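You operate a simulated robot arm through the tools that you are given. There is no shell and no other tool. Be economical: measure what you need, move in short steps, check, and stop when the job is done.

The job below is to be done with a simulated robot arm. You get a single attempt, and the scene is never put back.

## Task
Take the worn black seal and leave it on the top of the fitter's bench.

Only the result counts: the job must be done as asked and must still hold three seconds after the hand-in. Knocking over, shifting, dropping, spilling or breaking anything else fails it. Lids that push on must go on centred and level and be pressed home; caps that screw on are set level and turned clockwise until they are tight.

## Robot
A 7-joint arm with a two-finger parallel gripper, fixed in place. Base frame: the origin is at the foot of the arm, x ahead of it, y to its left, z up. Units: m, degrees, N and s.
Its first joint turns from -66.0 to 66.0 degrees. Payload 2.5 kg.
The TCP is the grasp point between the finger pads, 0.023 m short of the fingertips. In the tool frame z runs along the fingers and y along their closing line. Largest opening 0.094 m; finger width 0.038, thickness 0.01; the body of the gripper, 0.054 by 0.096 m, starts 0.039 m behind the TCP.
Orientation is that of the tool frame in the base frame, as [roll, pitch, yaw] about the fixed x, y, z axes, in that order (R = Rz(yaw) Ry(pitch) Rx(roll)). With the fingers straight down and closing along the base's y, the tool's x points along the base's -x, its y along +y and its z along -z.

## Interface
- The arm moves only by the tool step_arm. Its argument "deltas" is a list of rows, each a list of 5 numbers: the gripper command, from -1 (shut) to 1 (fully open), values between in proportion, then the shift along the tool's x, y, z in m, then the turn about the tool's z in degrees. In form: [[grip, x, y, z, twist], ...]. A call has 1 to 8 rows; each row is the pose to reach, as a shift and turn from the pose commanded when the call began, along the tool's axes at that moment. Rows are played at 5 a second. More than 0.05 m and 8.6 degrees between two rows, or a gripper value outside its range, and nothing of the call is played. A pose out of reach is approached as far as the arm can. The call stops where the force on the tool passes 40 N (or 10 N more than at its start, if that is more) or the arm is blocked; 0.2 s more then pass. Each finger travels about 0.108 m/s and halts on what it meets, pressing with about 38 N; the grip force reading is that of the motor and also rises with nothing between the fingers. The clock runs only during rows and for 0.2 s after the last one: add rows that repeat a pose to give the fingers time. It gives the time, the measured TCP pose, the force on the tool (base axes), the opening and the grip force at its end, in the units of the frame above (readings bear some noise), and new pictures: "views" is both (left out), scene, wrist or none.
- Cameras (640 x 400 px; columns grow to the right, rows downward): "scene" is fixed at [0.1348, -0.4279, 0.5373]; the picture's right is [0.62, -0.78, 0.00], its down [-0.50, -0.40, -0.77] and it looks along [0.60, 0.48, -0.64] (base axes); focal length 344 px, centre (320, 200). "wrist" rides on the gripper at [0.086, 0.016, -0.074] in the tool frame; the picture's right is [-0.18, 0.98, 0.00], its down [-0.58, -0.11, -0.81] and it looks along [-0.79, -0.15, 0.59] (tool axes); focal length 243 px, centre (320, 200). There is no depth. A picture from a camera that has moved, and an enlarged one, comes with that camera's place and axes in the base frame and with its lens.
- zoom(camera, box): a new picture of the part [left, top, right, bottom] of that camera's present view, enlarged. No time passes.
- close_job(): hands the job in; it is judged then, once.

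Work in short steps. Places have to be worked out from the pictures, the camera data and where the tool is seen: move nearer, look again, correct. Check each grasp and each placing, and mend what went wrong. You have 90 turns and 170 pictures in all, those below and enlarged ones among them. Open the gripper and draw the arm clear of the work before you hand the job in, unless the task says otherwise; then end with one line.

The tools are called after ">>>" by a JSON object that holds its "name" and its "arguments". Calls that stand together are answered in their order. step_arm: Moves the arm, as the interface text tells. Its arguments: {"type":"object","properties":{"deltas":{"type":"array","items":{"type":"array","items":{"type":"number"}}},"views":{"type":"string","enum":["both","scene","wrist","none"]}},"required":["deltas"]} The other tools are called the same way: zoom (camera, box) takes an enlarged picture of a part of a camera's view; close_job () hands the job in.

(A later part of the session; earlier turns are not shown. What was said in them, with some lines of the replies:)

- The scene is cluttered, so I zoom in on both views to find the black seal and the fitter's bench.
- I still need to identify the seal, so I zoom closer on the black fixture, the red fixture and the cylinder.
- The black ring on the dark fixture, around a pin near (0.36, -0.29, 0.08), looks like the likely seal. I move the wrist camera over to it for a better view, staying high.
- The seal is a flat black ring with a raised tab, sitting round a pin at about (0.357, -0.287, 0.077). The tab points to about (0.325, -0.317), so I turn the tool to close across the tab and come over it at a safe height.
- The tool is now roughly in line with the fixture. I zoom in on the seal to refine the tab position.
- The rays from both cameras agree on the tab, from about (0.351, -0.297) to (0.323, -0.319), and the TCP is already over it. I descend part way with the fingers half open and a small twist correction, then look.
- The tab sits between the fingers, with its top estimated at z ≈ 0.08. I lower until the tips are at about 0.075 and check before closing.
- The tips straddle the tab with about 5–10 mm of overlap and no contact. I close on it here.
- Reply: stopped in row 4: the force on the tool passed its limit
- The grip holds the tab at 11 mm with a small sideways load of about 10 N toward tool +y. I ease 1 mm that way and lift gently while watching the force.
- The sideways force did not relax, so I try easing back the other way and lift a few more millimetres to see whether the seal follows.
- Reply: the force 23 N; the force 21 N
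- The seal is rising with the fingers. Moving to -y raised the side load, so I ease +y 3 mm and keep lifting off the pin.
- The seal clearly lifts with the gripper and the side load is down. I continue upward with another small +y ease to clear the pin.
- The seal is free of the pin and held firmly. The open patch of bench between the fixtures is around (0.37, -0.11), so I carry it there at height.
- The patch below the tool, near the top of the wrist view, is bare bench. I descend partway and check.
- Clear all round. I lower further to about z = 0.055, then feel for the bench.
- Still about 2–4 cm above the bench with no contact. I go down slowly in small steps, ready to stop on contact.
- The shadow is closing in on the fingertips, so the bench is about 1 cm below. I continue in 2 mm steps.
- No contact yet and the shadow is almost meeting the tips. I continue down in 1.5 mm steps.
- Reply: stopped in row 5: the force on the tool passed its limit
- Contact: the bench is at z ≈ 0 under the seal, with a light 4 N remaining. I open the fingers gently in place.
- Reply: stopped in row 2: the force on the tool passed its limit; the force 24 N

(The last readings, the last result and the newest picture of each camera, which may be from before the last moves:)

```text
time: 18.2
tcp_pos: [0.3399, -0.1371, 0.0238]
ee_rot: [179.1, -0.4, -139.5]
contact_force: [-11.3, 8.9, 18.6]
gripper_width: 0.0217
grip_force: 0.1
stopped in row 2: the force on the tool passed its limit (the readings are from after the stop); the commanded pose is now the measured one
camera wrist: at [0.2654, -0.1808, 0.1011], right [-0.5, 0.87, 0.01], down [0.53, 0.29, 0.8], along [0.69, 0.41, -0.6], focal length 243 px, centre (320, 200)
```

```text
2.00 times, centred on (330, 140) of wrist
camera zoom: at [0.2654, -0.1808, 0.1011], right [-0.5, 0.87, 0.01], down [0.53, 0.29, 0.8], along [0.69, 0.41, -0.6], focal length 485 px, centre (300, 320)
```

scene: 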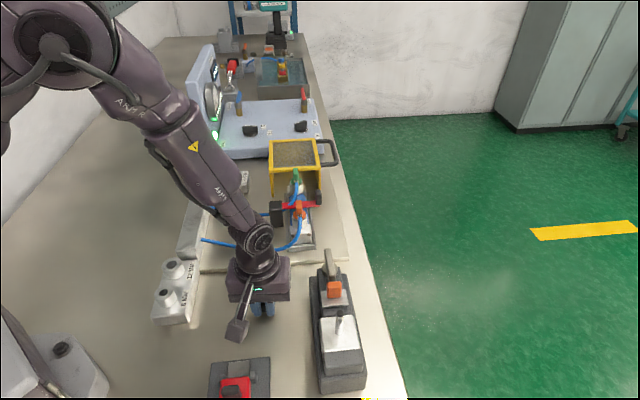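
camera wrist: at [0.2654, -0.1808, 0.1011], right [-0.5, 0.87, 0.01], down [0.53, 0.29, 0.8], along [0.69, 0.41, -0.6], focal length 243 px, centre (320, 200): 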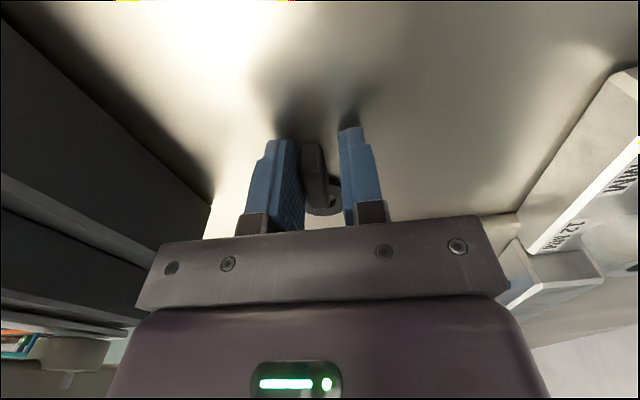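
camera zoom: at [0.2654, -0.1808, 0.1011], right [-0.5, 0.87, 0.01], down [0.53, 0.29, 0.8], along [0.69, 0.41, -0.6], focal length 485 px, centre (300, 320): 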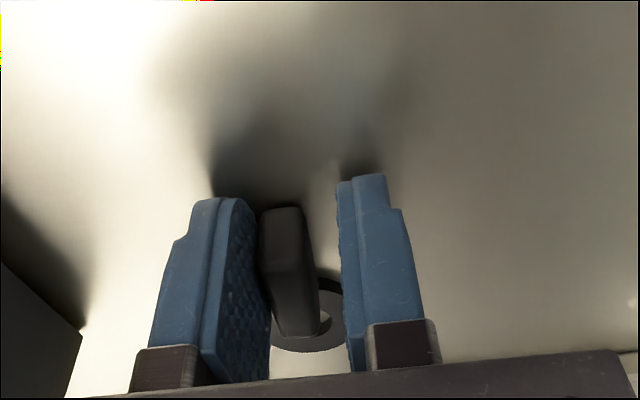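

The seal is released and lies flat, but the fingertips are pressing on the bench. I raise straight up slightly, centre on the tab, then open more and lift away.

>>> {"name": "step_arm", "arguments": {"deltas": [[-0.5, 0, 0, -0.003, 0], [-0.4, 0, 0, -0.006, 0], [-0.2, 0, 0, -0.008, 0], [0, 0, 0, -0.01, 0], [0, 0, 0, -0.01, 0]], "views": "wrist"}}

>>> {"name": "zoom", "arguments": {"camera": "wrist", "box": [220, 40, 440, 240]}}

```text
time: 19.4
tcp_pos: [0.3416, -0.1376, 0.0336]
ee_rot: [179.2, -0.3, -139.7]
contact_force: [-0.1, 0.3, -0.2]
gripper_width: 0.047
grip_force: 0.1
camera wrist: at [0.2665, -0.1823, 0.1106], right [-0.5, 0.87, 0.01], down [0.52, 0.29, 0.8], along [0.69, 0.4, -0.6], focal length 243 px, centre (320, 200)
```

wrist: 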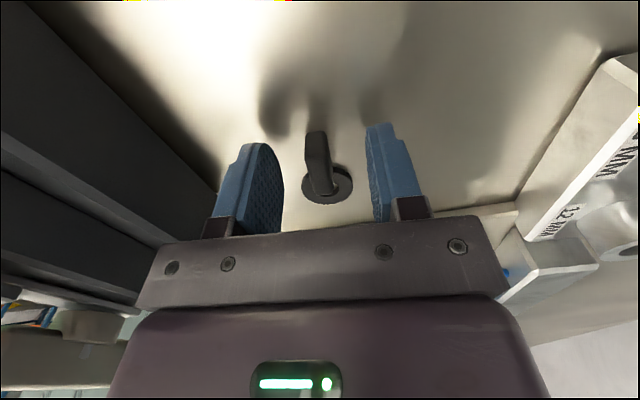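

```text
2.00 times, centred on (330, 140) of wrist
camera zoom: at [0.2665, -0.1823, 0.1106], right [-0.5, 0.87, 0.01], down [0.52, 0.29, 0.8], along [0.69, 0.4, -0.6], focal length 485 px, centre (300, 320)
```

zoom: 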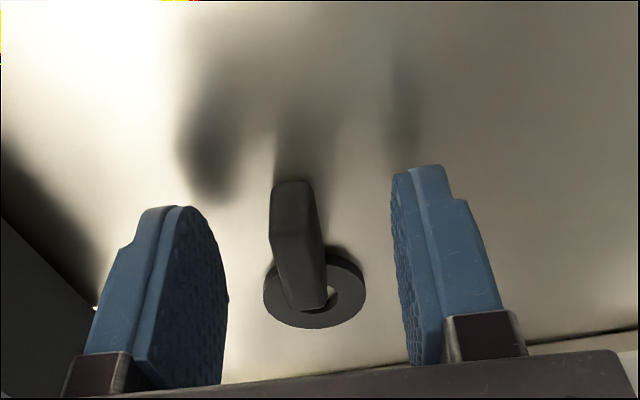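

The seal lies on the bench, free of both fingers. I lift straight up well clear and look at the whole scene.

>>> {"name": "step_arm", "arguments": {"deltas": [[0, 0, 0, -0.03, 0], [0, 0, 0, -0.07, 0], [0.5, 0, 0, -0.11, 0], [1, 0, 0, -0.15, 0], [1, 0, 0, -0.19, 0], [1, 0.045, 0, -0.19, 0], [1, 0.07, 0, -0.19, 0], [1, 0.07, 0, -0.19, 0]], "views": "both"}}

>>> {"name": "zoom", "arguments": {"camera": "wrist", "box": [200, 0, 480, 180]}}

>>> {"name": "zoom", "arguments": {"camera": "scene", "box": [140, 230, 400, 400]}}

```text
time: 21.2
tcp_pos: [0.2907, -0.1843, 0.2222]
ee_rot: [179.3, -0.3, -139.6]
contact_force: [-0.5, 0.4, -0.4]
gripper_width: 0.0939
grip_force: 0.1
camera wrist: at [0.2153, -0.2272, 0.2992], right [-0.5, 0.87, 0.01], down [0.52, 0.29, 0.8], along [0.69, 0.4, -0.6], focal length 243 px, centre (320, 200)
```

scene: 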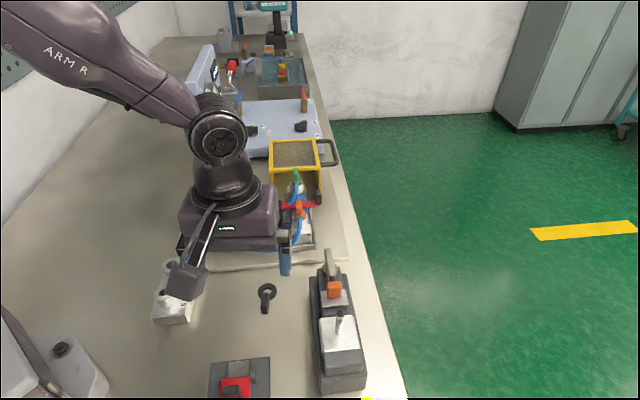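
wrist: 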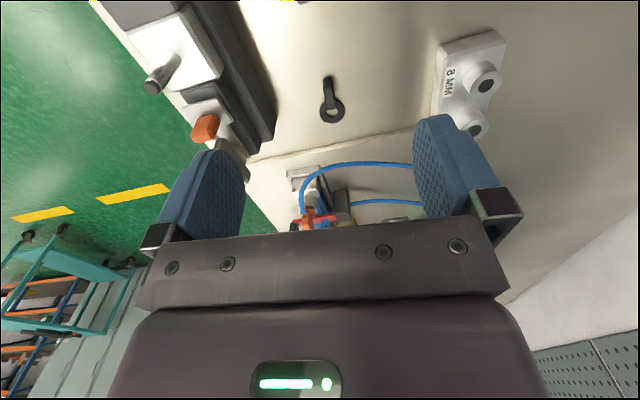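

```text
2.22 times, centred on (340, 90) of wrist
camera zoom: at [0.2153, -0.2272, 0.2992], right [-0.5, 0.87, 0.01], down [0.52, 0.29, 0.8], along [0.69, 0.4, -0.6], focal length 539 px, centre (276, 444)
```

zoom: 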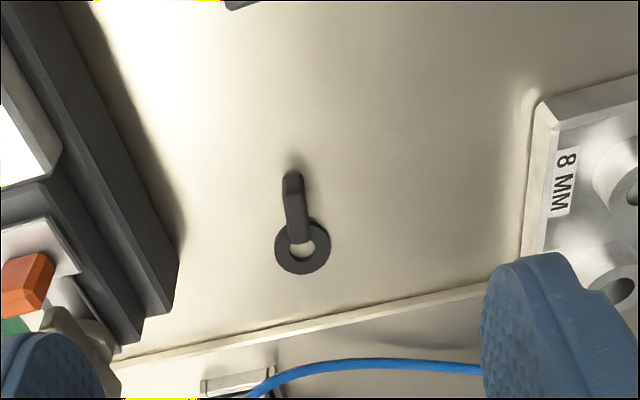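

```text
2.35 times, centred on (270, 315) of scene
camera zoom: at [0.1348, -0.4279, 0.5373], right [0.62, -0.78, 0.0], down [-0.5, -0.4, -0.77], along [0.6, 0.48, -0.64], focal length 809 px, centre (438, -71)
```

zoom: 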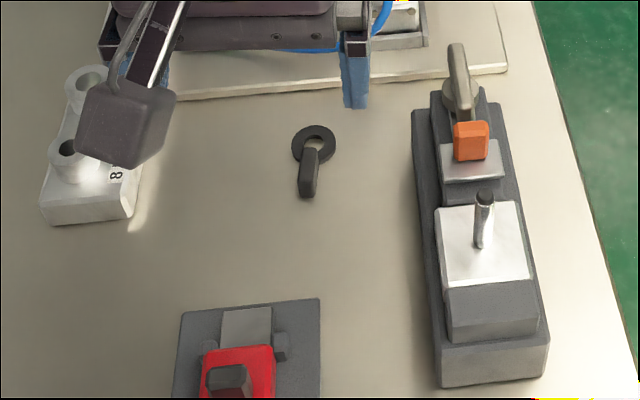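

The seal lies flat on the open bench top, the fixture and its neighbours are where they were, and the gripper is open and clear. I hand the job in.

>>> {"name": "close_job", "arguments": {}}

```text
The job is handed in.
```

I lifted the worn black seal off its pin and left it lying flat on the open bench top. I took the "fitter's bench" to be the main table. The gripper is open and clear, and nothing else looks disturbed in the last pictures.
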